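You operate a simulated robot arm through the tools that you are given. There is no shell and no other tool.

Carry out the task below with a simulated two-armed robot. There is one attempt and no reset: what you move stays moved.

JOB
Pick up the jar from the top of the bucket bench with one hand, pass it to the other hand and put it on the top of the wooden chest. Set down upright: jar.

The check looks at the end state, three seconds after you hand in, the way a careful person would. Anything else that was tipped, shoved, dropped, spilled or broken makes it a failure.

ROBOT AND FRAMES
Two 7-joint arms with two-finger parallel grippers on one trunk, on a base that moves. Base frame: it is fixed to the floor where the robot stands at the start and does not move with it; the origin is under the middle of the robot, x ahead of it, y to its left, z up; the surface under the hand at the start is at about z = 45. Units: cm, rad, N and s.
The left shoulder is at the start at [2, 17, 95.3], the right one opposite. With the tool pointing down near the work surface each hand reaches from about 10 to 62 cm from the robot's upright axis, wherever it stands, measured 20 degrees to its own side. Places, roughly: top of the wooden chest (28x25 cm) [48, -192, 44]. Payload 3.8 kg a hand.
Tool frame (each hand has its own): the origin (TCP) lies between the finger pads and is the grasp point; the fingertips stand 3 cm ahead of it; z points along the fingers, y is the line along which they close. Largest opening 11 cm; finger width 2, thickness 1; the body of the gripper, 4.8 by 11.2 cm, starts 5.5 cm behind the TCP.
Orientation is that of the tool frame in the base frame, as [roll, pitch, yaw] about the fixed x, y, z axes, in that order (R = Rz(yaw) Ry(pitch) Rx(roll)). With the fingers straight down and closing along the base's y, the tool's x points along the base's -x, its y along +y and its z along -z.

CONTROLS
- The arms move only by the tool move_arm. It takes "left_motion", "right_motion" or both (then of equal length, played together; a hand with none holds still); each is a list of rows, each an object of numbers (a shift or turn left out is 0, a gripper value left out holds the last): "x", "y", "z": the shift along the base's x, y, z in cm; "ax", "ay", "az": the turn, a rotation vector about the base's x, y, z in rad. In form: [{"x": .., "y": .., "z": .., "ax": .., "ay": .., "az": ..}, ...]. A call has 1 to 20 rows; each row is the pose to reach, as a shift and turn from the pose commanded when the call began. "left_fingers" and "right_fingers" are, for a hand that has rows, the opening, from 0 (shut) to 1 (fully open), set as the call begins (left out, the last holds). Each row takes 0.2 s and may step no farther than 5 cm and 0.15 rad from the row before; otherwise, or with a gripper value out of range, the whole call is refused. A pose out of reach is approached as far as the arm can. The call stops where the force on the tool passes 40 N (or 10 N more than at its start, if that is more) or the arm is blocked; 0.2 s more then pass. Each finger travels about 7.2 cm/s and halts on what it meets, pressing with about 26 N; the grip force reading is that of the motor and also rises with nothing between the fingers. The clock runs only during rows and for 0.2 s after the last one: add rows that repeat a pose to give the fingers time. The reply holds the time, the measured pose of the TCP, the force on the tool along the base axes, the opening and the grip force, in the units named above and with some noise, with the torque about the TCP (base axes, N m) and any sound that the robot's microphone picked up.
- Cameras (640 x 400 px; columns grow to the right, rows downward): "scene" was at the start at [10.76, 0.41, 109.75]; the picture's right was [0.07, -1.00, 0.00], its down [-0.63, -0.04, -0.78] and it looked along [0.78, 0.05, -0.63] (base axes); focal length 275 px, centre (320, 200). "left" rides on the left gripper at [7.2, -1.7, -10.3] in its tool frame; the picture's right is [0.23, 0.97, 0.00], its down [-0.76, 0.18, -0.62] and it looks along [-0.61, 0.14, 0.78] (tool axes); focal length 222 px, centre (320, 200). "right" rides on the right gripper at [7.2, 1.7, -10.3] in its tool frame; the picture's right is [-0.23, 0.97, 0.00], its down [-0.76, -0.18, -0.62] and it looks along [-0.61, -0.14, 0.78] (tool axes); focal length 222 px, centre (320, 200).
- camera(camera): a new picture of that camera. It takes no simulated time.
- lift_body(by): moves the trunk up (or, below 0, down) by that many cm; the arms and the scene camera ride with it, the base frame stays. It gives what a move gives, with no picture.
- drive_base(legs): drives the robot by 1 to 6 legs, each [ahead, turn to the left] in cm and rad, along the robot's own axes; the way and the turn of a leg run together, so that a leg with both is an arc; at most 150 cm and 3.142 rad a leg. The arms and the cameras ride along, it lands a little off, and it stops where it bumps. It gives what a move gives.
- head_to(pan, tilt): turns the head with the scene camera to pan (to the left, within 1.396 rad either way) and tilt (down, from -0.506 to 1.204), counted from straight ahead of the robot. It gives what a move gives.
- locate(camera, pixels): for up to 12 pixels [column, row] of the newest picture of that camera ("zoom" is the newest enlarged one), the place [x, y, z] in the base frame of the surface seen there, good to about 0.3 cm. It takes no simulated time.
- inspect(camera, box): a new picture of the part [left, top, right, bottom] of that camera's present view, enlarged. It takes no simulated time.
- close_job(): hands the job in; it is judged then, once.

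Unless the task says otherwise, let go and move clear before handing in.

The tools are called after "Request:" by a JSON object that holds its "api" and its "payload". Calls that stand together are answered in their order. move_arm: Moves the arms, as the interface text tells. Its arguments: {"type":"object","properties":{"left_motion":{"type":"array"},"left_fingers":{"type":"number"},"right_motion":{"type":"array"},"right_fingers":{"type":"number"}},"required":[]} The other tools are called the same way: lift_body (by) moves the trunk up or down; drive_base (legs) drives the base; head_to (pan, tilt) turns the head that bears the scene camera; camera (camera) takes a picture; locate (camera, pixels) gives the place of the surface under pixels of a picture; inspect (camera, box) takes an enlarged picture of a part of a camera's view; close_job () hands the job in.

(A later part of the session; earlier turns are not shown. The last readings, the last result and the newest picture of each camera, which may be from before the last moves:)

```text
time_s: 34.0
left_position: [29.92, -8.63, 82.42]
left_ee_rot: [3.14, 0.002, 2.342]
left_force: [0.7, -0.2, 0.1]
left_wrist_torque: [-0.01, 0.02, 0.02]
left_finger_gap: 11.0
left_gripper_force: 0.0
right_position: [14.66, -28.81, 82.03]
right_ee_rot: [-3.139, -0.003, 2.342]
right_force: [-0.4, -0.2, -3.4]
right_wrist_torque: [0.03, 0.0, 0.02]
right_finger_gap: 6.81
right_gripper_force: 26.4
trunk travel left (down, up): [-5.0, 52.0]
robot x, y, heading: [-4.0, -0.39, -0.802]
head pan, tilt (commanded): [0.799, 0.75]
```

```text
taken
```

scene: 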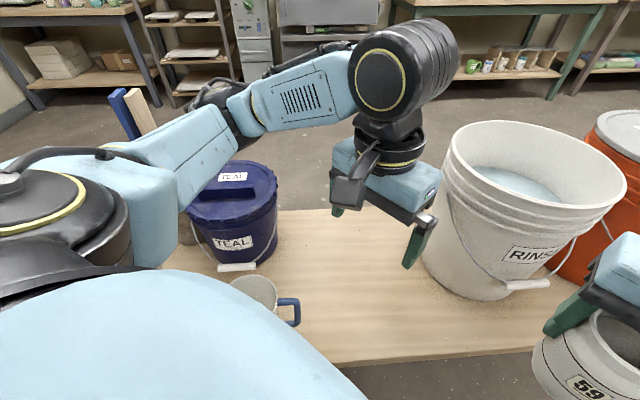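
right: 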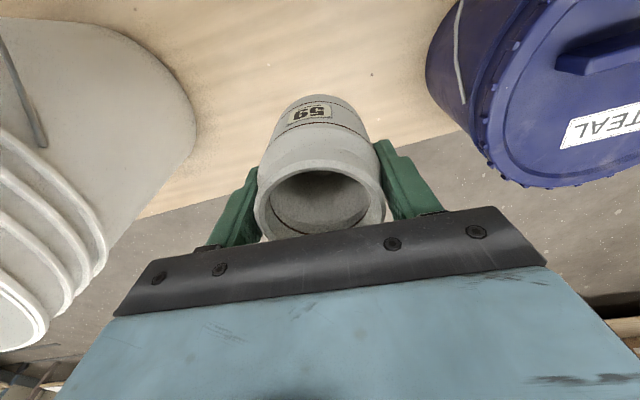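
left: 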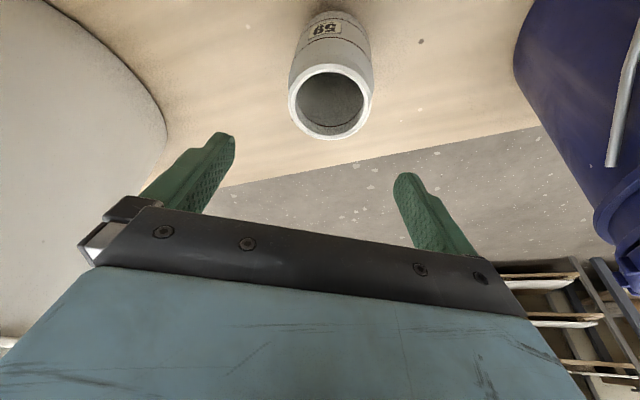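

Everything still stands. I'll compare positions of the teal lid, jug, rinse bucket and bench edge with the earlier readings to make sure nothing shifted.

Request:
{"api": "locate", "payload": {"camera": "scene", "pixels": [[232, 178], [237, 243], [293, 305], [425, 275], [530, 285], [452, 150], [560, 212], [350, 362], [275, 330], [435, 352], [290, 310], [237, 266]]}}

Request:
{"api": "inspect", "payload": {"camera": "scene", "box": [160, 120, 460, 400]}}

```text
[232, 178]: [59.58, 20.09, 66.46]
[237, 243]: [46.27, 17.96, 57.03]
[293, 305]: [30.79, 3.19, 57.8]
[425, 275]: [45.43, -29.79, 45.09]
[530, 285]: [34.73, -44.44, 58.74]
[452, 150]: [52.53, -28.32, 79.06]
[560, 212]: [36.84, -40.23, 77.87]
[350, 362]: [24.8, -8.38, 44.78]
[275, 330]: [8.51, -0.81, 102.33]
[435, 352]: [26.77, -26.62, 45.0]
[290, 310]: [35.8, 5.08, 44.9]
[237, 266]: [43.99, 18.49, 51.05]
```

```text
1.43 times, centred on (310, 260) of scene
```

zoom: 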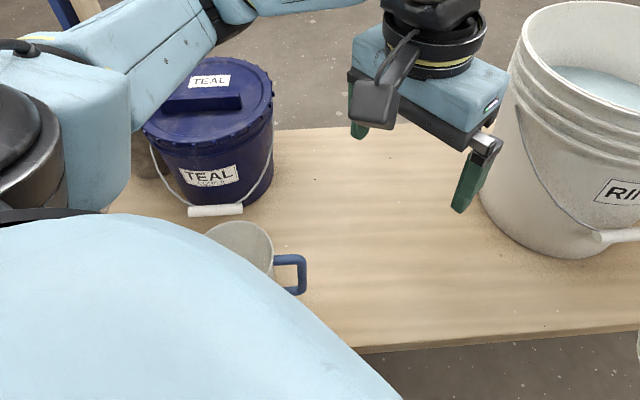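

The readings match the earlier ones (rinse rim at 52.5, -28.3; teal and jug in place), so nothing was shoved. I'll check the steel cup and the far left side before backing away.

Request:
{"api": "head_to", "payload": {"pan": 1.39, "tilt": 0.6}}

Request:
{"api": "camera", "payload": {"camera": "scene"}}

```text
time_s: 35.0
left_position: [30.01, -8.67, 82.43]
left_ee_rot: [-3.141, 0.001, 2.341]
left_force: [-0.5, 0.2, -0.8]
left_wrist_torque: [-0.01, 0.0, -0.01]
left_finger_gap: 10.99
left_gripper_force: 0.0
right_position: [14.87, -28.81, 82.05]
right_ee_rot: [-3.139, -0.002, 2.34]
right_force: [0.0, 0.0, -3.6]
right_wrist_torque: [0.01, 0.02, -0.01]
right_finger_gap: 6.81
right_gripper_force: 26.5
trunk travel left (down, up): [-5.0, 52.0]
robot x, y, heading: [-4.25, -0.25, -0.8]
head pan, tilt (commanded): [1.389, 0.6]
```

```text
taken
```

scene: 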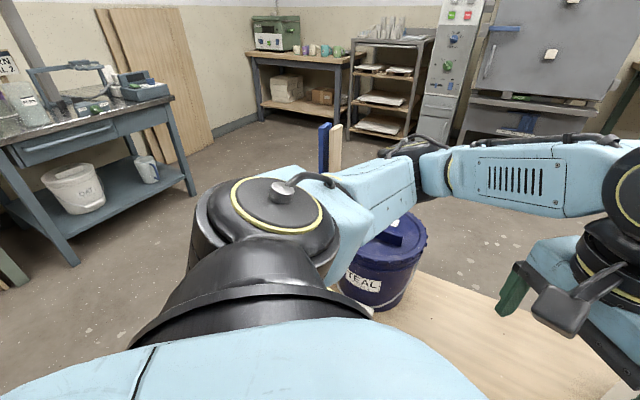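

The left side shows a blue table at about (60, 230) and free floor between. I'll measure the distance before backing up.

Request:
{"api": "locate", "payload": {"camera": "scene", "pixels": [[70, 262], [15, 285], [190, 192], [100, 330], [20, 350], [335, 165], [400, 260], [160, 250]]}}

```text
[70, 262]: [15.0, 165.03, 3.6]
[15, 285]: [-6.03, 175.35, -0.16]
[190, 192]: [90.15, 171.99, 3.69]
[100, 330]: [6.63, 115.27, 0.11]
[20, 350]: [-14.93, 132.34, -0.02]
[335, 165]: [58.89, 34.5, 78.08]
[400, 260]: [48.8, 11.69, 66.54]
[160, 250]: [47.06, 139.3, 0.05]
```

There is ample floor: the nearest thing behind-left is at y≈165. I'll back away 25 cm along the present heading and then turn right to face along -y, keeping clear of the bench.

Request:
{"api": "drive_base", "payload": {"legs": [[-25, 0], [0, -0.85]]}}

Request:
{"api": "head_to", "payload": {"pan": 0.3, "tilt": 0.45}}

Request:
{"api": "camera", "payload": {"camera": "scene"}}

```text
time_s: 39.0
left_position: [-5.47, -13.48, 82.47]
left_ee_rot: [3.141, 0.0, 1.491]
left_force: [-0.2, -0.7, -0.5]
left_wrist_torque: [0.0, -0.01, 0.01]
left_finger_gap: 10.99
left_gripper_force: 0.0
right_position: [-30.58, -15.43, 82.02]
right_ee_rot: [-3.141, -0.001, 1.491]
right_force: [0.9, 0.4, -2.7]
right_wrist_torque: [-0.01, -0.01, 0.01]
right_finger_gap: 6.78
right_gripper_force: 25.9
trunk travel left (down, up): [-5.0, 52.0]
robot x, y, heading: [-21.47, 17.6, -1.649]
head pan, tilt (commanded): [1.389, 0.6]
```

```text
time_s: 40.4
left_position: [-5.38, -13.37, 82.39]
left_ee_rot: [3.142, 0.0, 1.491]
left_force: [-0.5, -0.1, -0.4]
left_wrist_torque: [0.01, -0.03, -0.02]
left_finger_gap: 11.0
left_gripper_force: 0.0
right_position: [-30.54, -15.43, 82.19]
right_ee_rot: [-3.138, -0.002, 1.491]
right_force: [0.4, 0.3, -4.1]
right_wrist_torque: [-0.01, -0.01, -0.02]
right_finger_gap: 6.79
right_gripper_force: 26.4
trunk travel left (down, up): [-5.0, 52.0]
robot x, y, heading: [-21.44, 17.39, -1.642]
head pan, tilt (commanded): [0.3, 0.45]
```

```text
taken
```

scene: 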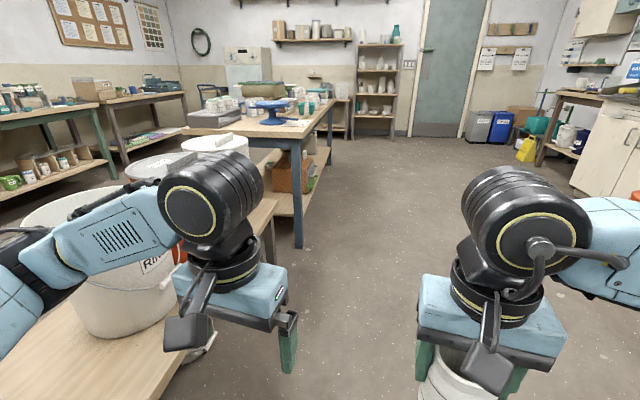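

The path ahead is clear. The chest shows under the far table at about (292, 172), so I'll enlarge it for a better look before driving.

Request:
{"api": "inspect", "payload": {"camera": "scene", "box": [220, 80, 380, 260]}}

Request:
{"api": "locate", "payload": {"camera": "zoom", "pixels": [[300, 320], [260, 300], [310, 500], [420, 200], [350, 200]]}}

```text
2.22 times, centred on (300, 170) of scene
```

zoom: 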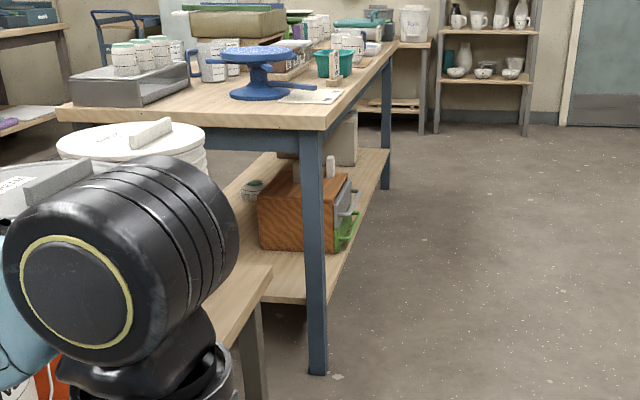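

```text
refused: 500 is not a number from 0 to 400
```

The zoom shows the chest on the table's lower shelf with drawer handles facing the aisle, and a small white thing on or behind its top at about (331, 165). I'll drive 150 cm along the clear aisle.

Request:
{"api": "drive_base", "payload": {"legs": [[140, 0]]}}

Request:
{"api": "head_to", "payload": {"pan": 0.9, "tilt": 0.6}}

Request:
{"api": "camera", "payload": {"camera": "scene"}}

```text
time_s: 47.3
left_position: [-15.49, -151.28, 82.37]
left_ee_rot: [3.141, 0.0, 1.498]
left_force: [0.2, -0.1, -0.4]
left_wrist_torque: [-0.05, 0.01, -0.02]
left_finger_gap: 10.99
left_gripper_force: 0.0
right_position: [-40.55, -153.32, 82.11]
right_ee_rot: [-3.141, -0.002, 1.495]
right_force: [0.2, 0.8, -3.0]
right_wrist_torque: [0.01, 0.0, 0.01]
right_finger_gap: 6.78
right_gripper_force: 25.7
trunk travel left (down, up): [-5.0, 52.0]
robot x, y, heading: [-31.68, -119.91, -1.643]
head pan, tilt (commanded): [0.3, 0.45]
```

```text
time_s: 48.3
left_position: [-15.52, -151.29, 82.48]
left_ee_rot: [3.14, 0.001, 1.497]
left_force: [-0.2, 0.2, 0.0]
left_wrist_torque: [-0.01, 0.0, 0.0]
left_finger_gap: 11.0
left_gripper_force: 0.1
right_position: [-40.51, -153.33, 82.05]
right_ee_rot: [-3.14, -0.003, 1.493]
right_force: [-0.7, -0.5, -2.8]
right_wrist_torque: [-0.02, -0.02, 0.01]
right_finger_gap: 6.78
right_gripper_force: 25.3
trunk travel left (down, up): [-5.0, 52.0]
robot x, y, heading: [-31.73, -120.07, -1.636]
head pan, tilt (commanded): [0.901, 0.6]
```

```text
taken
```

scene: 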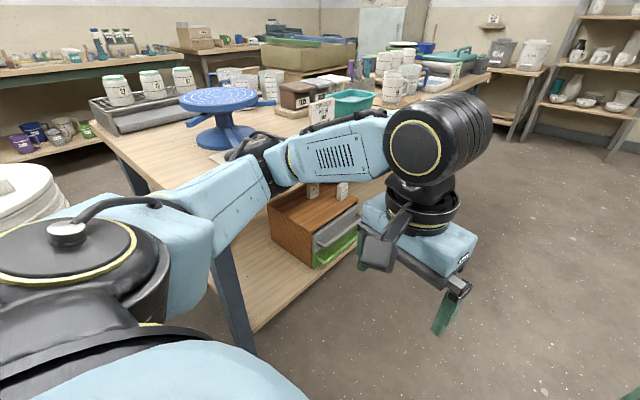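

The left arm partly hides the chest, but small objects show on its top near (315, 190) and (343, 192). I'll drive level with the chest and turn to face it.

Request:
{"api": "drive_base", "payload": {"legs": [[72, 0], [0, 1.64]]}}

Request:
{"api": "head_to", "payload": {"pan": 0.0, "tilt": 0.6}}

Request:
{"api": "camera", "payload": {"camera": "scene"}}

```text
time_s: 56.2
left_position: [-7.11, -173.1, 82.4]
left_ee_rot: [-3.142, 0.0, 3.14]
left_force: [-0.9, 0.3, 0.2]
left_wrist_torque: [0.01, 0.01, 0.04]
left_finger_gap: 11.01
left_gripper_force: 0.0
right_position: [-3.19, -198.12, 82.18]
right_ee_rot: [-3.139, -0.001, 3.139]
right_force: [0.0, -0.4, -3.4]
right_wrist_torque: [0.03, -0.01, -0.02]
right_finger_gap: 6.83
right_gripper_force: 26.2
trunk travel left (down, up): [-5.0, 52.0]
robot x, y, heading: [-36.87, -191.65, 0.0]
head pan, tilt (commanded): [0.901, 0.6]
```

```text
time_s: 57.4
left_position: [-7.15, -173.13, 82.46]
left_ee_rot: [-3.141, 0.001, 3.139]
left_force: [-0.3, -0.3, -0.2]
left_wrist_torque: [-0.03, -0.01, 0.0]
left_finger_gap: 10.99
left_gripper_force: 0.1
right_position: [-3.34, -198.0, 82.07]
right_ee_rot: [-3.14, -0.001, 3.138]
right_force: [-1.0, 0.2, -2.7]
right_wrist_torque: [0.02, -0.01, 0.0]
right_finger_gap: 6.79
right_gripper_force: 26.3
trunk travel left (down, up): [-5.0, 52.0]
robot x, y, heading: [-36.75, -191.65, 0.005]
head pan, tilt (commanded): [0.0, 0.6]
```

```text
taken
```

scene: 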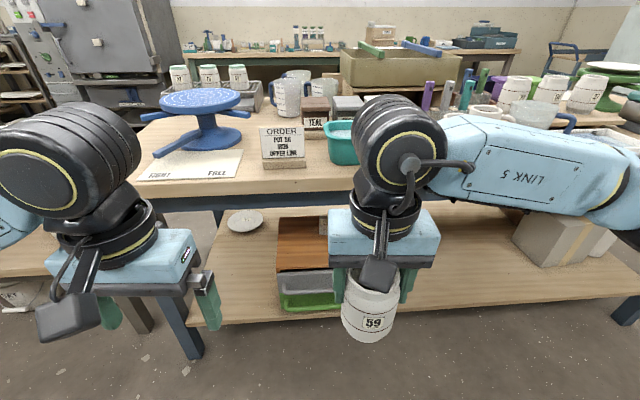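

Now facing the table, the chest's brown top shows at about (300, 245), with a grey and a green drawer front below it. The right hand with the jar partly hides it. I'll measure the chest, shelf and table edge, then swing the right hand aside for a fuller view.

Request:
{"api": "locate", "payload": {"camera": "scene", "pixels": [[300, 225], [300, 260], [280, 265], [282, 220], [305, 275], [305, 300], [260, 200], [260, 190], [300, 320], [245, 220], [480, 300], [215, 310]]}}

Request:
{"api": "inspect", "payload": {"camera": "scene", "box": [200, 160, 440, 340]}}

```text
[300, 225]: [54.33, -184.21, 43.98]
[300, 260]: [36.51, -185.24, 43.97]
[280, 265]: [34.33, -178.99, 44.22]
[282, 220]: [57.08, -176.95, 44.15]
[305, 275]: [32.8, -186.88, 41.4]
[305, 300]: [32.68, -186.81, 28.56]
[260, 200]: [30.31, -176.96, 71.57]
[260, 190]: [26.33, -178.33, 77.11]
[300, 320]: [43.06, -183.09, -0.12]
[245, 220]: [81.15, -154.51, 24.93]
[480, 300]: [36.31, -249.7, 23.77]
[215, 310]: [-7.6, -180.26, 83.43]
```

```text
2.22 times, centred on (320, 250) of scene
```

zoom: 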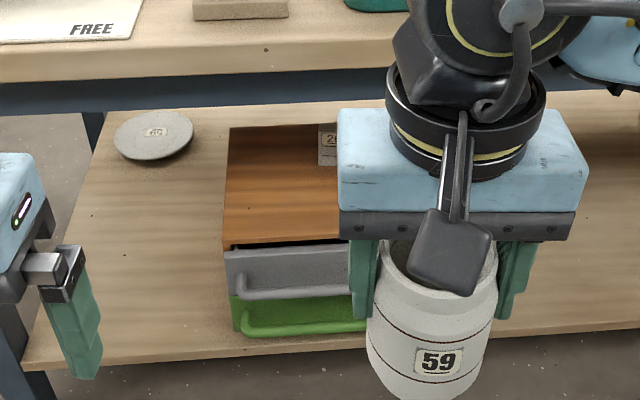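

The chest top's front edge is at x≈34, z=44, and its left edge at y≈-178. The table's front beam hangs at about x=30, z≈71, so there are roughly 26 cm of height for a side-on entry. I'll move the right hand with the jar aside to see the whole chest top.

Request:
{"api": "move_arm", "payload": {"right_motion": [{"y": -4}, {"y": -8}, {"y": -12}, {"y": -16}, {"y": -16}]}}

Request:
{"api": "inspect", "payload": {"camera": "scene", "box": [220, 180, 420, 340]}}

Request:
{"api": "camera", "payload": {"camera": "scene"}}

```text
time_s: 58.6
left_position: [-7.09, -173.09, 82.42]
left_ee_rot: [3.141, 0.001, 3.14]
left_force: [0.0, 0.0, 0.1]
left_wrist_torque: [0.0, 0.0, -0.02]
left_finger_gap: 11.01
left_gripper_force: 0.1
right_position: [-3.17, -214.17, 82.14]
right_ee_rot: [-3.139, 0.0, 3.14]
right_force: [-0.1, 0.1, -3.7]
right_wrist_torque: [-0.03, -0.01, 0.01]
right_finger_gap: 6.77
right_gripper_force: 26.6
trunk travel left (down, up): [-5.0, 52.0]
robot x, y, heading: [-36.44, -191.65, 0.003]
head pan, tilt (commanded): [0.0, 0.6]
```

```text
2.50 times, centred on (320, 260) of scene
```

zoom: 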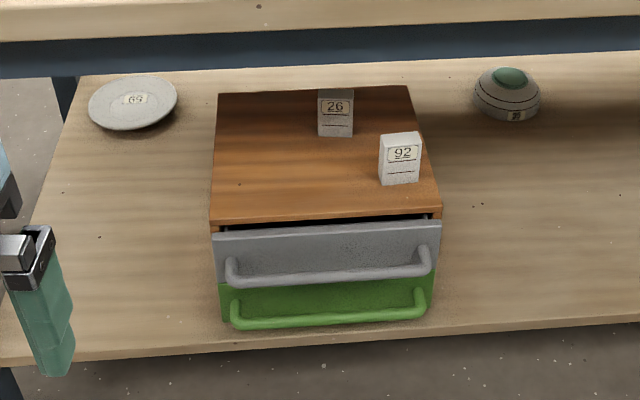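

```text
taken
```

scene: 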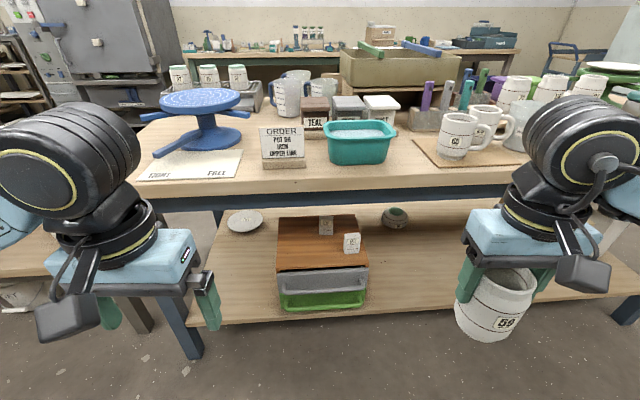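

Now the chest top is fully seen: two small labelled blocks stand on it, "26" at zoom (335, 112) and "92" at (400, 158), with free wood on the left half. I'll measure them, the edges and the beam underside.

Request:
{"api": "inspect", "payload": {"camera": "scene", "box": [220, 180, 420, 340]}}

Request:
{"api": "locate", "payload": {"camera": "zoom", "pixels": [[216, 218], [436, 210], [222, 97], [405, 90], [320, 134], [353, 134], [335, 100], [383, 184], [420, 180], [400, 140], [330, 72], [330, 20]]}}

Request:
{"api": "locate", "payload": {"camera": "zoom", "pixels": [[325, 270], [325, 310], [230, 265], [425, 260], [325, 240], [325, 225], [320, 60], [320, 40], [325, 345], [250, 160], [300, 180], [340, 130]]}}

```text
2.50 times, centred on (320, 260) of scene
```

zoom: 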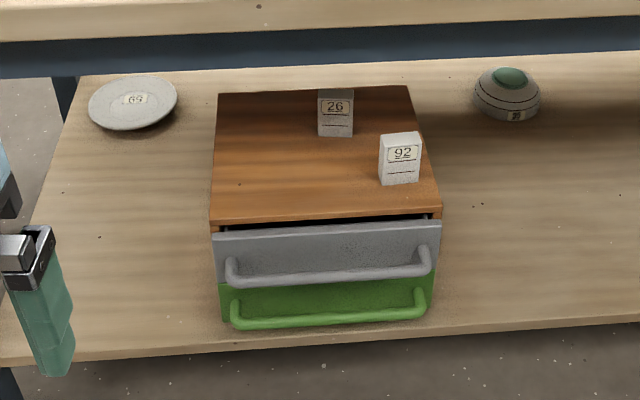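

```text
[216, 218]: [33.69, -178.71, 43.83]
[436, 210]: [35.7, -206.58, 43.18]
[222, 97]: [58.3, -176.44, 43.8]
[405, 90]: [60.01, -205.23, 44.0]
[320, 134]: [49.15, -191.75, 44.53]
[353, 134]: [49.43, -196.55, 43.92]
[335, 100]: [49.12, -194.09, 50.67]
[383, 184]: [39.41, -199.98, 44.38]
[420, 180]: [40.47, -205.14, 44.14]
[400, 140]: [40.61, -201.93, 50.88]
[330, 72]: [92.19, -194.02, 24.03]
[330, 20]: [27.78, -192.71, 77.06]
```

```text
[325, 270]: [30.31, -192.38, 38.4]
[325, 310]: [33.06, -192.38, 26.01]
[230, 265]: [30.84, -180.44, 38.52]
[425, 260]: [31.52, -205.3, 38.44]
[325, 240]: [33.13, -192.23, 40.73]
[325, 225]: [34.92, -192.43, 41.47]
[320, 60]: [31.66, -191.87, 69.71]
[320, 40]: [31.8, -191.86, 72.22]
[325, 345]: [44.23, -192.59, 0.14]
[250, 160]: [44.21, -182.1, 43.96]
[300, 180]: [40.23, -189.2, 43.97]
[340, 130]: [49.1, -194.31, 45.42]
```

The free wood on the left is the target: jar centre at about (43, -184). Block "26" starts at y≈-191.8 and block "92" at y≈-200. The beam underside is z≈69.7, so the left hand must place from the side, tipped about 0.5 rad below level so its camera clears the drawers. For the handover I'll bring the jar in the right hand out in front of the robot's middle, still short of the table edge at x=26.

Request:
{"api": "move_arm", "payload": {"right_motion": [{"x": 4}, {"x": 8, "y": 1.5}, {"x": 11, "y": 5, "z": -1}, {"x": 14, "y": 9, "z": -2}, {"x": 16.5, "y": 13, "z": -3}, {"x": 18, "y": 17, "z": -4}, {"x": 18.6, "y": 20, "z": -5}, {"x": 18.6, "y": 22.5, "z": -5.6}, {"x": 18.6, "y": 22.5, "z": -5.6}]}}

Request:
{"api": "camera", "payload": {"camera": "scene"}}

Request:
{"api": "camera", "payload": {"camera": "right"}}

```text
refused: row 4 steps farther than a row can; nothing moved
```

```text
taken
```

scene: 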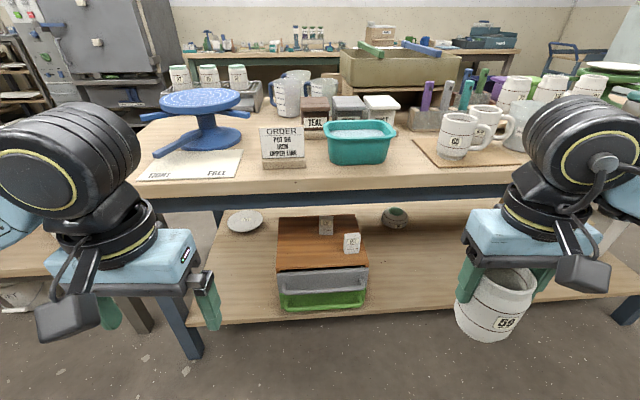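

```text
taken
```

right: 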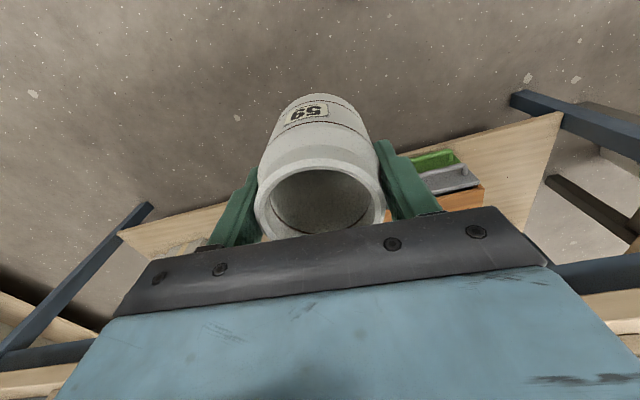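

One row stepped slightly over 5 cm, so nothing moved, and the jar still sits straight in the right grip. I'll send the same path with smaller steps.

Request:
{"api": "move_arm", "payload": {"right_motion": [{"x": 3.5}, {"x": 7, "y": 1}, {"x": 10, "y": 3.5, "z": -1}, {"x": 12.5, "y": 6.5, "z": -2}, {"x": 14.5, "y": 10, "z": -3}, {"x": 16.5, "y": 13.5, "z": -4}, {"x": 18, "y": 17, "z": -5}, {"x": 18.6, "y": 20, "z": -5.6}, {"x": 18.6, "y": 22.5, "z": -5.6}, {"x": 18.6, "y": 22.5, "z": -5.6}]}}

Request:
{"api": "camera", "payload": {"camera": "scene"}}

Request:
{"api": "camera", "payload": {"camera": "left"}}

```text
time_s: 60.8
left_position: [-7.15, -173.1, 82.4]
left_ee_rot: [3.141, 0.002, 3.138]
left_force: [-0.7, -0.3, 0.1]
left_wrist_torque: [-0.02, -0.01, 0.04]
left_finger_gap: 11.0
left_gripper_force: 0.0
right_position: [15.42, -191.51, 76.42]
right_ee_rot: [-3.139, -0.001, 3.14]
right_force: [-0.1, -0.3, -3.0]
right_wrist_torque: [0.0, 0.01, 0.01]
right_finger_gap: 6.81
right_gripper_force: 25.9
trunk travel left (down, up): [-5.0, 52.0]
robot x, y, heading: [-36.35, -191.63, 0.005]
head pan, tilt (commanded): [0.0, 0.6]
```

```text
taken
```

scene: 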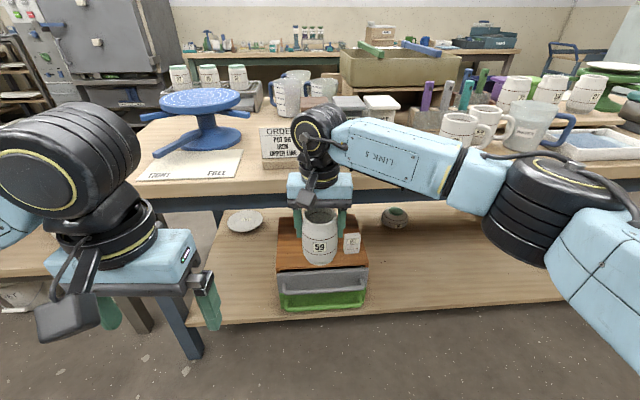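

```text
taken
```

left: 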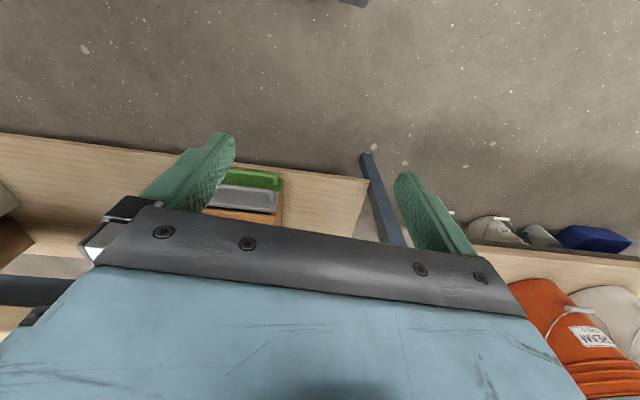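

The jar hangs upright in front of the robot. I'll measure its rim, base and side points to aim the left hand.

Request:
{"api": "inspect", "payload": {"camera": "scene", "box": [270, 170, 380, 280]}}

Request:
{"api": "locate", "payload": {"camera": "scene", "pixels": [[320, 215], [320, 235], [320, 250], [320, 258], [320, 262], [305, 240], [335, 240], [303, 215], [336, 215], [300, 220], [343, 225]]}}

```text
3.64 times, centred on (325, 225) of scene
```

zoom: 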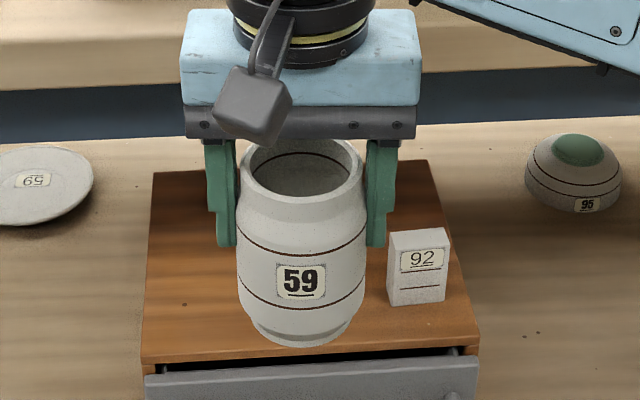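

```text
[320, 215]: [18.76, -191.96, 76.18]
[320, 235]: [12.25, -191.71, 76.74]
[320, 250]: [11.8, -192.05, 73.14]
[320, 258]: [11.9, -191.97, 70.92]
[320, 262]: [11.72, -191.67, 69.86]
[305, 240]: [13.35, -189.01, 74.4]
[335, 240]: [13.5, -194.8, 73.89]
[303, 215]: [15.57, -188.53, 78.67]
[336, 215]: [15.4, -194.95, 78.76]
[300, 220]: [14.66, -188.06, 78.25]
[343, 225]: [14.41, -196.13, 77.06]
```

The zoom suggests the jar narrows toward its foot near zoom row 320. I'll look closer at its profile to pick the left grip height.

Request:
{"api": "inspect", "payload": {"camera": "scene", "box": [290, 205, 350, 270]}}

Request:
{"api": "locate", "payload": {"camera": "zoom", "pixels": [[310, 380], [310, 360], [310, 345], [310, 330], [310, 310], [310, 290], [310, 220], [200, 300], [205, 325], [220, 345], [410, 300], [400, 330]]}}

```text
6.15 times, centred on (320, 238) of scene
```

zoom: 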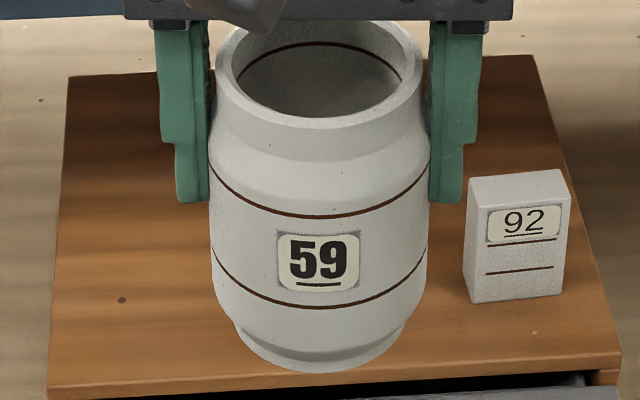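

```text
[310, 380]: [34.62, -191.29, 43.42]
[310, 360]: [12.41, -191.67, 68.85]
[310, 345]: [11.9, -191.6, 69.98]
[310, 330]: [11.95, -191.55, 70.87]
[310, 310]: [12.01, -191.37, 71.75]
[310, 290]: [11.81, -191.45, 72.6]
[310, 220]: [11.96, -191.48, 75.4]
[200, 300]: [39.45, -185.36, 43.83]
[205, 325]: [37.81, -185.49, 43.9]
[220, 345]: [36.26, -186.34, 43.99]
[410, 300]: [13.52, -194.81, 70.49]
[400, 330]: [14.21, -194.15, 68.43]
```

The jar's side is straight down to about 1.5 cm above its base (base z≈68.3), and the right fingertips end about 5 cm above the base. So the left grip can go at about 3 cm height. I'll bring the left hand forward on its own side and then tip its fingers to point mostly forward.

Request:
{"api": "move_arm", "payload": {"left_motion": [{"x": 3.2, "z": -2.3}, {"x": 6.4, "z": -4.6}, {"x": 9.6, "z": -6.9, "y": 1}, {"x": 12.8, "z": -9.2, "y": 2}, {"x": 16, "z": -11.5, "y": 2}, {"x": 19.2, "z": -13.8, "y": 2}, {"x": 21.9, "z": -16, "y": 2}, {"x": 21.9, "z": -16, "y": 2}], "left_fingers": 1}}

Request:
{"api": "move_arm", "payload": {"left_motion": [{"ay": -0.13}, {"ay": -0.26}, {"ay": -0.39}, {"ay": -0.52}, {"ay": -0.65}, {"ay": -0.78}, {"ay": -0.91}, {"ay": -1.0}, {"ay": -1.07}, {"ay": -1.07}]}}

Request:
{"api": "camera", "payload": {"camera": "scene"}}

Request:
{"api": "camera", "payload": {"camera": "left"}}

```text
time_s: 62.6
left_position: [14.78, -171.22, 66.57]
left_ee_rot: [3.14, 0.002, 3.138]
left_force: [0.2, 0.6, 0.6]
left_wrist_torque: [-0.02, -0.02, 0.02]
left_finger_gap: 11.02
left_gripper_force: 0.1
right_position: [15.39, -191.58, 76.5]
right_ee_rot: [-3.141, -0.003, 3.138]
right_force: [0.8, -0.1, -2.7]
right_wrist_torque: [-0.03, 0.01, -0.02]
right_finger_gap: 6.77
right_gripper_force: 26.0
trunk travel left (down, up): [-5.0, 52.0]
robot x, y, heading: [-36.54, -191.85, 0.006]
head pan, tilt (commanded): [0.0, 0.6]
```

```text
time_s: 64.8
left_position: [14.89, -171.17, 66.43]
left_ee_rot: [3.14, 1.072, 3.136]
left_force: [0.7, -0.3, 0.3]
left_wrist_torque: [-0.02, 0.0, -0.01]
left_finger_gap: 11.01
left_gripper_force: 0.0
right_position: [15.38, -191.55, 76.36]
right_ee_rot: [-3.139, -0.002, 3.137]
right_force: [0.5, 0.6, -2.6]
right_wrist_torque: [-0.02, -0.01, 0.01]
right_finger_gap: 6.8
right_gripper_force: 26.4
trunk travel left (down, up): [-5.0, 52.0]
robot x, y, heading: [-36.55, -191.19, 0.0]
head pan, tilt (commanded): [0.0, 0.6]
```

```text
taken
```

scene: 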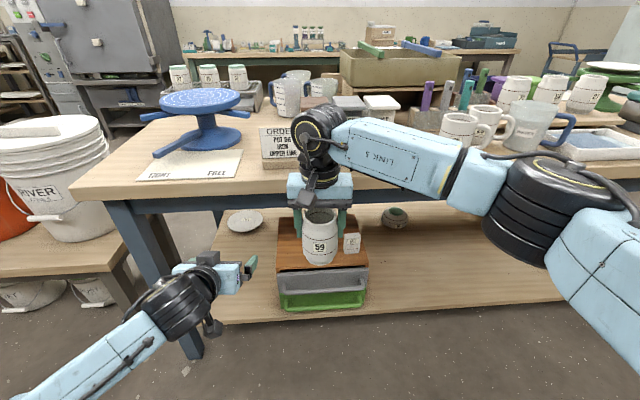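

```text
taken
```

left: 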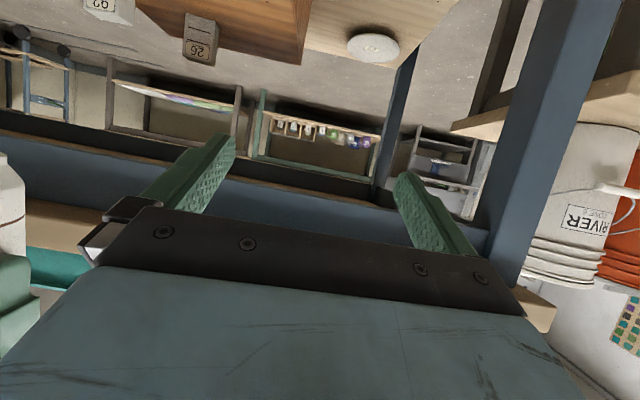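

The left hand now points forward and slightly down at its side, with the right hand and jar untouched. I'll drop it a bit below the jar's base level and slide across until it sits behind and under the jar.

Request:
{"api": "move_arm", "payload": {"left_motion": [{"z": -2.2}, {"z": -4.4}, {"z": -4.4, "y": -4}, {"z": -4.4, "y": -8}, {"z": -4.4, "y": -12}, {"z": -4.4, "y": -16}, {"z": -4.4, "y": -20.4}, {"z": -4.4, "y": -20.4}]}}

Request:
{"api": "camera", "payload": {"camera": "scene"}}

Request:
{"api": "camera", "payload": {"camera": "left"}}

```text
time_s: 66.6
left_position: [14.69, -191.6, 62.15]
left_ee_rot: [3.135, 1.071, 3.138]
left_force: [-0.6, 0.2, 0.4]
left_wrist_torque: [0.02, -0.03, -0.01]
left_finger_gap: 10.98
left_gripper_force: 0.0
right_position: [15.45, -191.62, 76.46]
right_ee_rot: [-3.139, -0.001, 3.138]
right_force: [-0.2, -0.7, -2.9]
right_wrist_torque: [-0.01, 0.02, 0.01]
right_finger_gap: 6.78
right_gripper_force: 26.1
trunk travel left (down, up): [-5.0, 52.0]
robot x, y, heading: [-36.79, -191.71, 0.003]
head pan, tilt (commanded): [0.0, 0.6]
```

```text
taken
```

scene: 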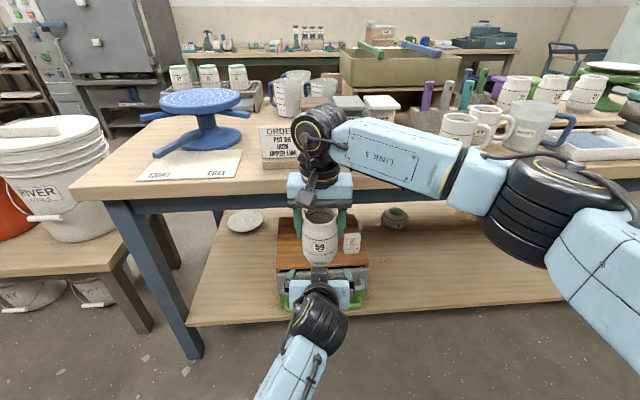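

```text
taken
```

left: 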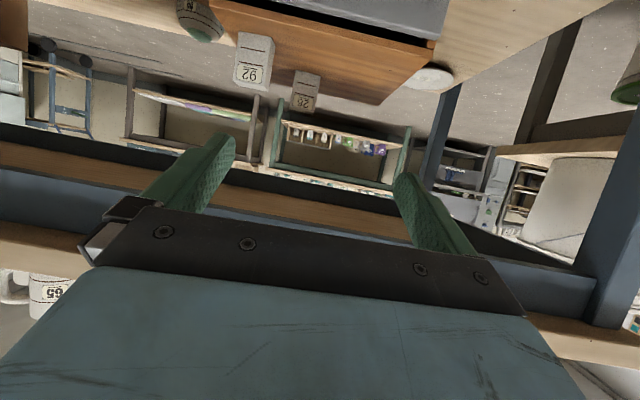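

The left hand is centred below the jar (14.7, -191.6, 62.2). I'll raise it 5 cm so the open fingers begin to pass either side of the jar, then check from the scene camera.

Request:
{"api": "move_arm", "payload": {"left_motion": [{"z": 1.5}, {"z": 3}, {"z": 4.5}, {"z": 5.5}, {"z": 5.5}]}}

Request:
{"api": "inspect", "payload": {"camera": "scene", "box": [260, 170, 390, 340]}}

Request:
{"api": "camera", "payload": {"camera": "right"}}

```text
time_s: 67.8
left_position: [14.68, -191.48, 67.6]
left_ee_rot: [3.139, 1.072, 3.136]
left_force: [0.4, 0.7, -0.3]
left_wrist_torque: [-0.02, 0.0, 0.0]
left_finger_gap: 11.0
left_gripper_force: 0.1
right_position: [15.37, -191.53, 76.55]
right_ee_rot: [-3.139, -0.002, 3.139]
right_force: [-0.1, 0.4, -2.8]
right_wrist_torque: [-0.01, 0.02, -0.02]
right_finger_gap: 6.79
right_gripper_force: 26.2
trunk travel left (down, up): [-5.0, 52.0]
robot x, y, heading: [-37.23, -191.73, 0.003]
head pan, tilt (commanded): [0.0, 0.6]
```

```text
2.35 times, centred on (325, 255) of scene
```

zoom: 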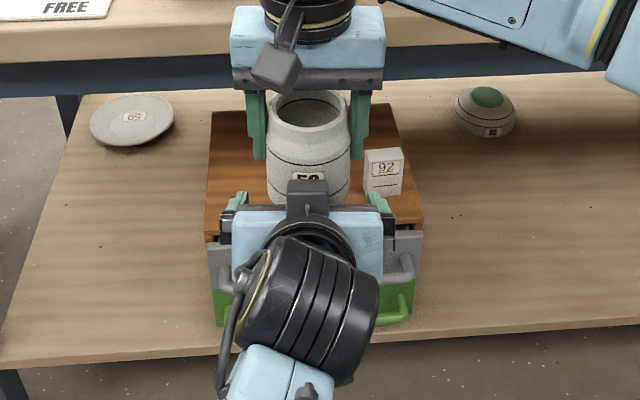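

```text
taken
```

right: 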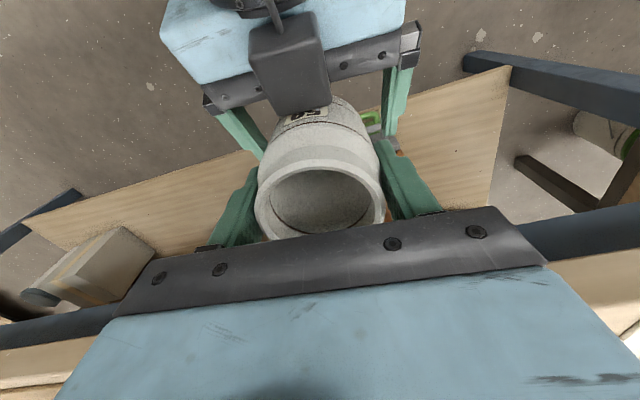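

The left fingers now flank the jar's lower part, and the right picture shows them straddling it. A dark block on the left hand at zoom (307, 190) sits near the jar's label, so I'll measure where it is before going higher.

Request:
{"api": "inspect", "payload": {"camera": "scene", "box": [270, 200, 370, 300]}}

Request:
{"api": "locate", "payload": {"camera": "zoom", "pixels": [[320, 190], [320, 210], [320, 235], [320, 265], [260, 260], [390, 260], [205, 200], [445, 200], [320, 175], [320, 330], [250, 320], [320, 150]]}}

Request:
{"api": "locate", "payload": {"camera": "right", "pixels": [[290, 50], [290, 95], [310, 110], [240, 95], [350, 70], [230, 40], [250, 130], [395, 100], [325, 160], [320, 115]]}}

```text
4.00 times, centred on (320, 250) of scene
```

zoom: 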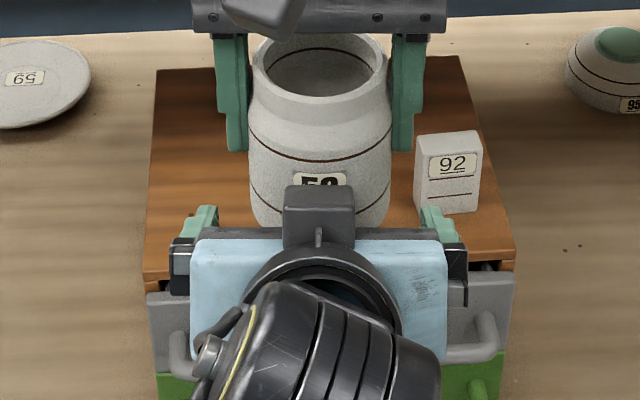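

```text
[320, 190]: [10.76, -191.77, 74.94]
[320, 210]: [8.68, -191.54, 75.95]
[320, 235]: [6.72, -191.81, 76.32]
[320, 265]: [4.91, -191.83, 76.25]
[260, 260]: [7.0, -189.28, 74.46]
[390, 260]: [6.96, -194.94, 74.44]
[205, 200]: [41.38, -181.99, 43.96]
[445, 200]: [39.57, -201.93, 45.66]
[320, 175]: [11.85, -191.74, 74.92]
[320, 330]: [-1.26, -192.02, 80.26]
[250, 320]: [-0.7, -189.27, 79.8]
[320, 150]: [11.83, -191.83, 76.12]
```

```text
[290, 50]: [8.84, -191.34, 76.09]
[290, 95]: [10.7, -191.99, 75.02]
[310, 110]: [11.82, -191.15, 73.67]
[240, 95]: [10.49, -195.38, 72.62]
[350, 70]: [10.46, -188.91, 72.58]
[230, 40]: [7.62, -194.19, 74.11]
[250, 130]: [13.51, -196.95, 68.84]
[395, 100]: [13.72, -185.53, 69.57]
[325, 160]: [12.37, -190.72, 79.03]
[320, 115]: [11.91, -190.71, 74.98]
```

The block is a fixed part on top of the left hand. Its front corner is at x≈10.8 and the jar's back at 11.85, so it clears the jar by about 1 cm. I'll check the underside of the right hand's camera block, since the left block will rise toward it.

Request:
{"api": "camera", "payload": {"camera": "scene"}}

Request:
{"api": "locate", "payload": {"camera": "scene", "pixels": [[306, 205], [308, 200], [305, 195], [308, 190], [312, 203], [320, 252], [320, 246], [315, 262]]}}

```text
taken
```

scene: 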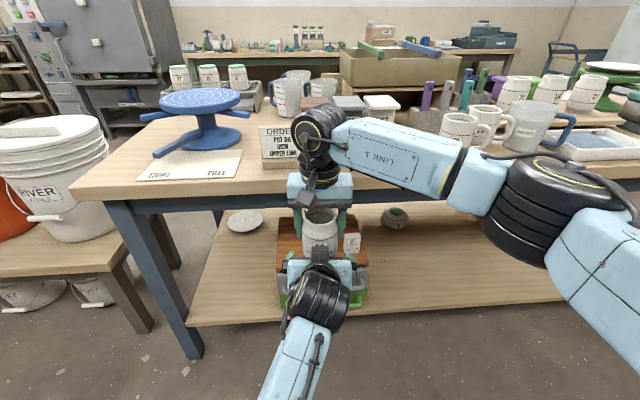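

```text
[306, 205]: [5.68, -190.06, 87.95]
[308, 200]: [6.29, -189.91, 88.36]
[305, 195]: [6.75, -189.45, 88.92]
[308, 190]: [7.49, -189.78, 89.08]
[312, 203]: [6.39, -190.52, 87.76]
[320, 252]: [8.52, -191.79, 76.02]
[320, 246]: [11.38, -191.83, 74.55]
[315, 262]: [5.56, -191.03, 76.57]
```

The right camera block's underside is near z≈86. The left hand's block will reach only about 80, and the left wrist stays behind it, so there is room. I'll raise the left hand the remaining 3.8 cm gently.

Request:
{"api": "move_arm", "payload": {"left_motion": [{"z": 1}, {"z": 2}, {"z": 3}, {"z": 3.75}, {"z": 3.75}]}}

Request:
{"api": "inspect", "payload": {"camera": "scene", "box": [270, 190, 370, 290]}}

Request:
{"api": "camera", "payload": {"camera": "right"}}

Request:
{"api": "camera", "payload": {"camera": "left"}}

```text
time_s: 69.0
left_position: [14.5, -190.52, 70.09]
left_ee_rot: [3.082, 1.058, 3.094]
left_force: [-0.1, -0.5, 0.6]
left_wrist_torque: [0.01, -0.03, 0.0]
left_finger_gap: 11.01
left_gripper_force: 0.1
right_position: [15.28, -191.63, 76.47]
right_ee_rot: [-3.142, -0.002, 3.138]
right_force: [1.2, -0.3, -3.5]
right_wrist_torque: [-0.04, 0.0, 0.0]
right_finger_gap: 6.78
right_gripper_force: 26.0
trunk travel left (down, up): [-5.0, 52.0]
robot x, y, heading: [-36.58, -191.77, -0.001]
head pan, tilt (commanded): [0.0, 0.6]
```

```text
4.00 times, centred on (320, 240) of scene
```

zoom: 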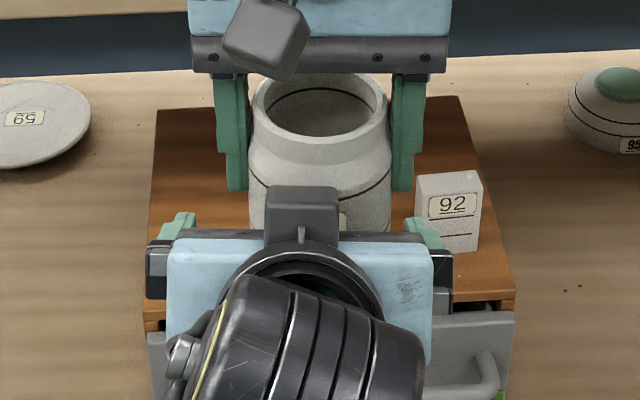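

```text
taken
```

right: 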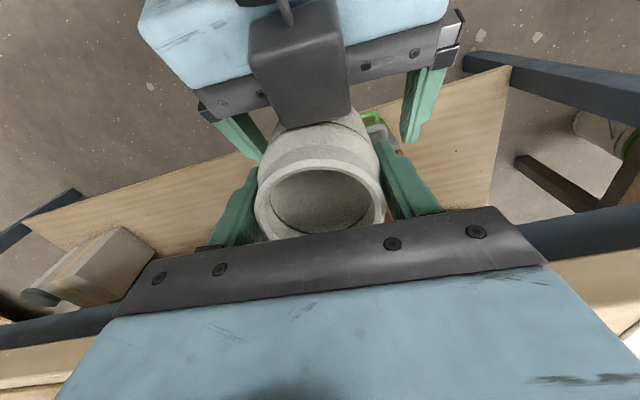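

```text
taken
```

left: 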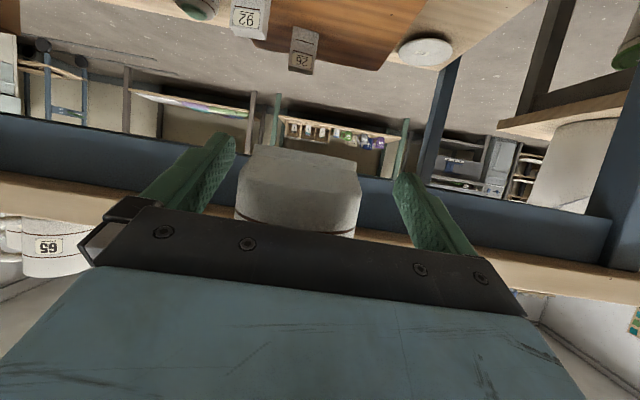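

The left arm ran into its limit there (y slipped to -190.5, slightly rolled). I'll bring the left hand back down to the height it held exactly (z=67.6) and lower the jar into it with the right hand instead.

Request:
{"api": "move_arm", "payload": {"left_motion": [{"z": -1}, {"z": -2}, {"z": -3}, {"z": -3.75}, {"z": -3.75}]}}

Request:
{"api": "move_arm", "payload": {"right_motion": [{"z": -0.8}, {"z": -1.6}, {"z": -2.4}, {"z": -2.4}]}}

Request:
{"api": "inspect", "payload": {"camera": "scene", "box": [270, 190, 370, 290]}}

Request:
{"api": "camera", "payload": {"camera": "left"}}

```text
time_s: 70.2
left_position: [14.99, -190.76, 67.18]
left_ee_rot: [3.093, 1.073, 3.103]
left_force: [-0.4, 0.6, 0.8]
left_wrist_torque: [0.0, 0.0, -0.01]
left_finger_gap: 11.0
left_gripper_force: 0.1
right_position: [15.25, -191.53, 76.51]
right_ee_rot: [-3.141, -0.004, 3.139]
right_force: [0.1, 0.0, -2.7]
right_wrist_torque: [-0.01, 0.0, 0.01]
right_finger_gap: 6.82
right_gripper_force: 25.8
trunk travel left (down, up): [-5.0, 52.0]
robot x, y, heading: [-36.65, -191.51, 0.001]
head pan, tilt (commanded): [0.0, 0.6]
```

```text
time_s: 71.2
left_position: [14.86, -190.74, 67.18]
left_ee_rot: [3.094, 1.072, 3.101]
left_force: [-0.4, 0.8, 0.3]
left_wrist_torque: [-0.03, 0.01, 0.01]
left_finger_gap: 11.0
left_gripper_force: 0.1
right_position: [15.44, -191.52, 74.08]
right_ee_rot: [-3.138, -0.004, 3.138]
right_force: [-1.1, 0.6, -4.2]
right_wrist_torque: [-0.01, 0.01, 0.05]
right_finger_gap: 6.81
right_gripper_force: 25.3
trunk travel left (down, up): [-5.0, 52.0]
robot x, y, heading: [-36.9, -191.98, -0.001]
head pan, tilt (commanded): [0.0, 0.6]
```

```text
4.00 times, centred on (320, 240) of scene
```

zoom: 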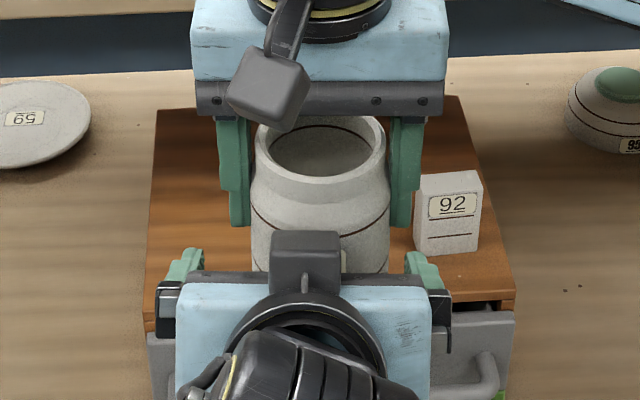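

```text
taken
```

left: 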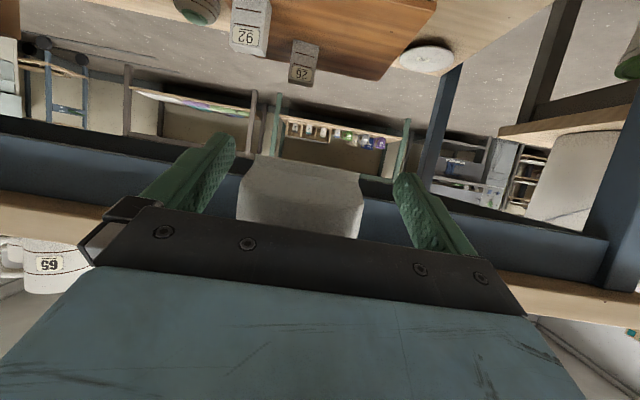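

The left hand stayed slightly off (y=-190.7, rolled 0.05), still caught at its limit. I'll drop it 6 cm so it recovers its true pose before meeting the jar at a lower height.

Request:
{"api": "move_arm", "payload": {"left_motion": [{"z": -1.5}, {"z": -3}, {"z": -4.5}, {"z": -6}, {"z": -6}]}}

Request:
{"api": "camera", "payload": {"camera": "scene"}}

```text
time_s: 72.4
left_position: [15.2, -190.41, 61.07]
left_ee_rot: [3.08, 1.077, 3.091]
left_force: [-6.5, 1.2, 3.6]
left_wrist_torque: [-0.11, -0.32, -0.12]
left_finger_gap: 11.03
left_gripper_force: 0.1
right_position: [15.43, -191.53, 74.11]
right_ee_rot: [-3.139, -0.002, 3.138]
right_force: [6.4, -2.0, -7.6]
right_wrist_torque: [-0.09, -0.55, 0.03]
right_finger_gap: 6.78
right_gripper_force: 26.0
trunk travel left (down, up): [-5.0, 52.0]
robot x, y, heading: [-37.12, -191.63, 0.001]
head pan, tilt (commanded): [0.0, 0.6]
```

```text
taken
```

scene: 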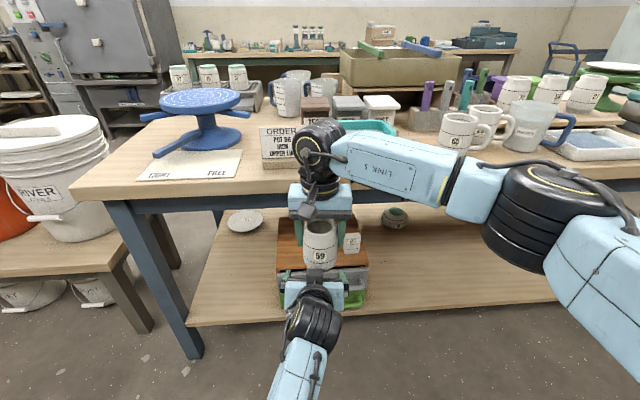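

Forces of about 6.5 N show the left hand's block is touching the back of the jar (the left TCP drifted to x=15.2). I'll back the left hand away toward the robot first, then out to its own side so the arm can unwind.

Request:
{"api": "move_arm", "payload": {"left_motion": [{"x": -1.5}, {"x": -3}, {"x": -5}, {"x": -5}]}}

Request:
{"api": "camera", "payload": {"camera": "right"}}

Request:
{"api": "inspect", "payload": {"camera": "scene", "box": [270, 190, 370, 290]}}

```text
time_s: 73.3
left_position: [14.33, -190.16, 67.8]
left_ee_rot: [3.046, 1.216, 3.056]
left_force: [-0.8, 0.4, -0.5]
left_wrist_torque: [-0.01, 0.0, 0.02]
left_finger_gap: 11.0
left_gripper_force: 0.1
right_position: [15.4, -191.45, 74.33]
right_ee_rot: [-3.135, -0.004, 3.141]
right_force: [-0.2, 0.9, -2.7]
right_wrist_torque: [0.03, 0.02, 0.02]
right_finger_gap: 6.81
right_gripper_force: 25.8
trunk travel left (down, up): [-5.0, 52.0]
robot x, y, heading: [-36.52, -191.84, 0.003]
head pan, tilt (commanded): [0.0, 0.6]
stopped in row 4 (left hand): the arm was blocked; the commanded pose is now the measured one
```

```text
taken
```

right: 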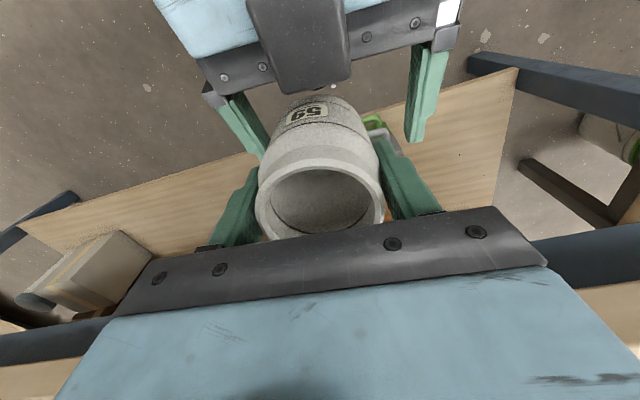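

```text
4.00 times, centred on (320, 240) of scene
```

zoom: 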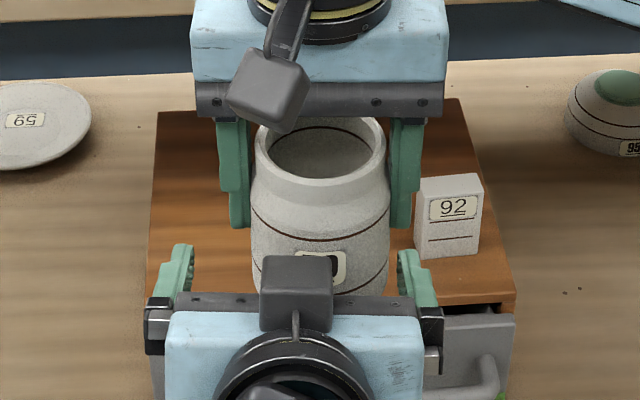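

The left arm pressed against something and stopped (now at 14.3, -190.2, 67.8), so its pose close to the robot's middle is poor. Forces are back to normal and the jar is still held well. I'll raise the jar 10 cm straight up with the right hand to free the space between the left fingers.

Request:
{"api": "move_arm", "payload": {"right_motion": [{"z": 1.5}, {"z": 3.5}, {"z": 6}, {"z": 8.5}, {"z": 11}, {"z": 11}]}}

Request:
{"api": "camera", "payload": {"camera": "scene"}}

Request:
{"api": "camera", "payload": {"camera": "right"}}

```text
time_s: 74.7
left_position: [14.3, -190.08, 67.86]
left_ee_rot: [3.048, 1.215, 3.059]
left_force: [-0.6, -0.3, 0.0]
left_wrist_torque: [0.04, 0.0, 0.0]
left_finger_gap: 10.99
left_gripper_force: 0.1
right_position: [15.34, -191.25, 85.55]
right_ee_rot: [-3.138, -0.002, 3.138]
right_force: [-0.3, 0.5, -3.3]
right_wrist_torque: [0.0, 0.0, 0.02]
right_finger_gap: 6.79
right_gripper_force: 26.0
trunk travel left (down, up): [-5.0, 52.0]
robot x, y, heading: [-36.88, -191.89, 0.003]
head pan, tilt (commanded): [0.0, 0.6]
```

```text
taken
```

scene: 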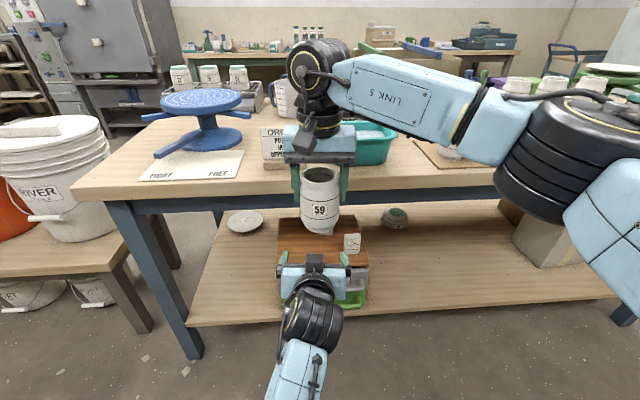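

```text
taken
```

right: 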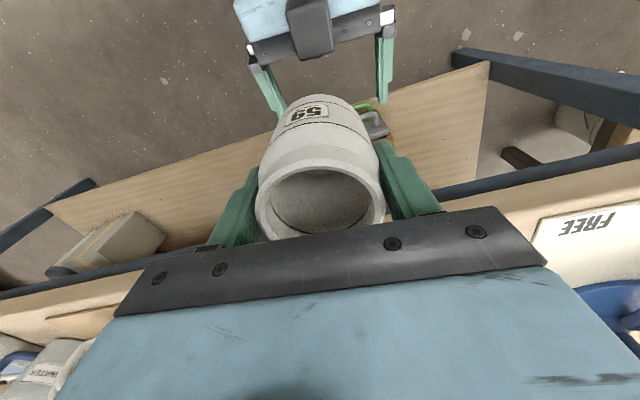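

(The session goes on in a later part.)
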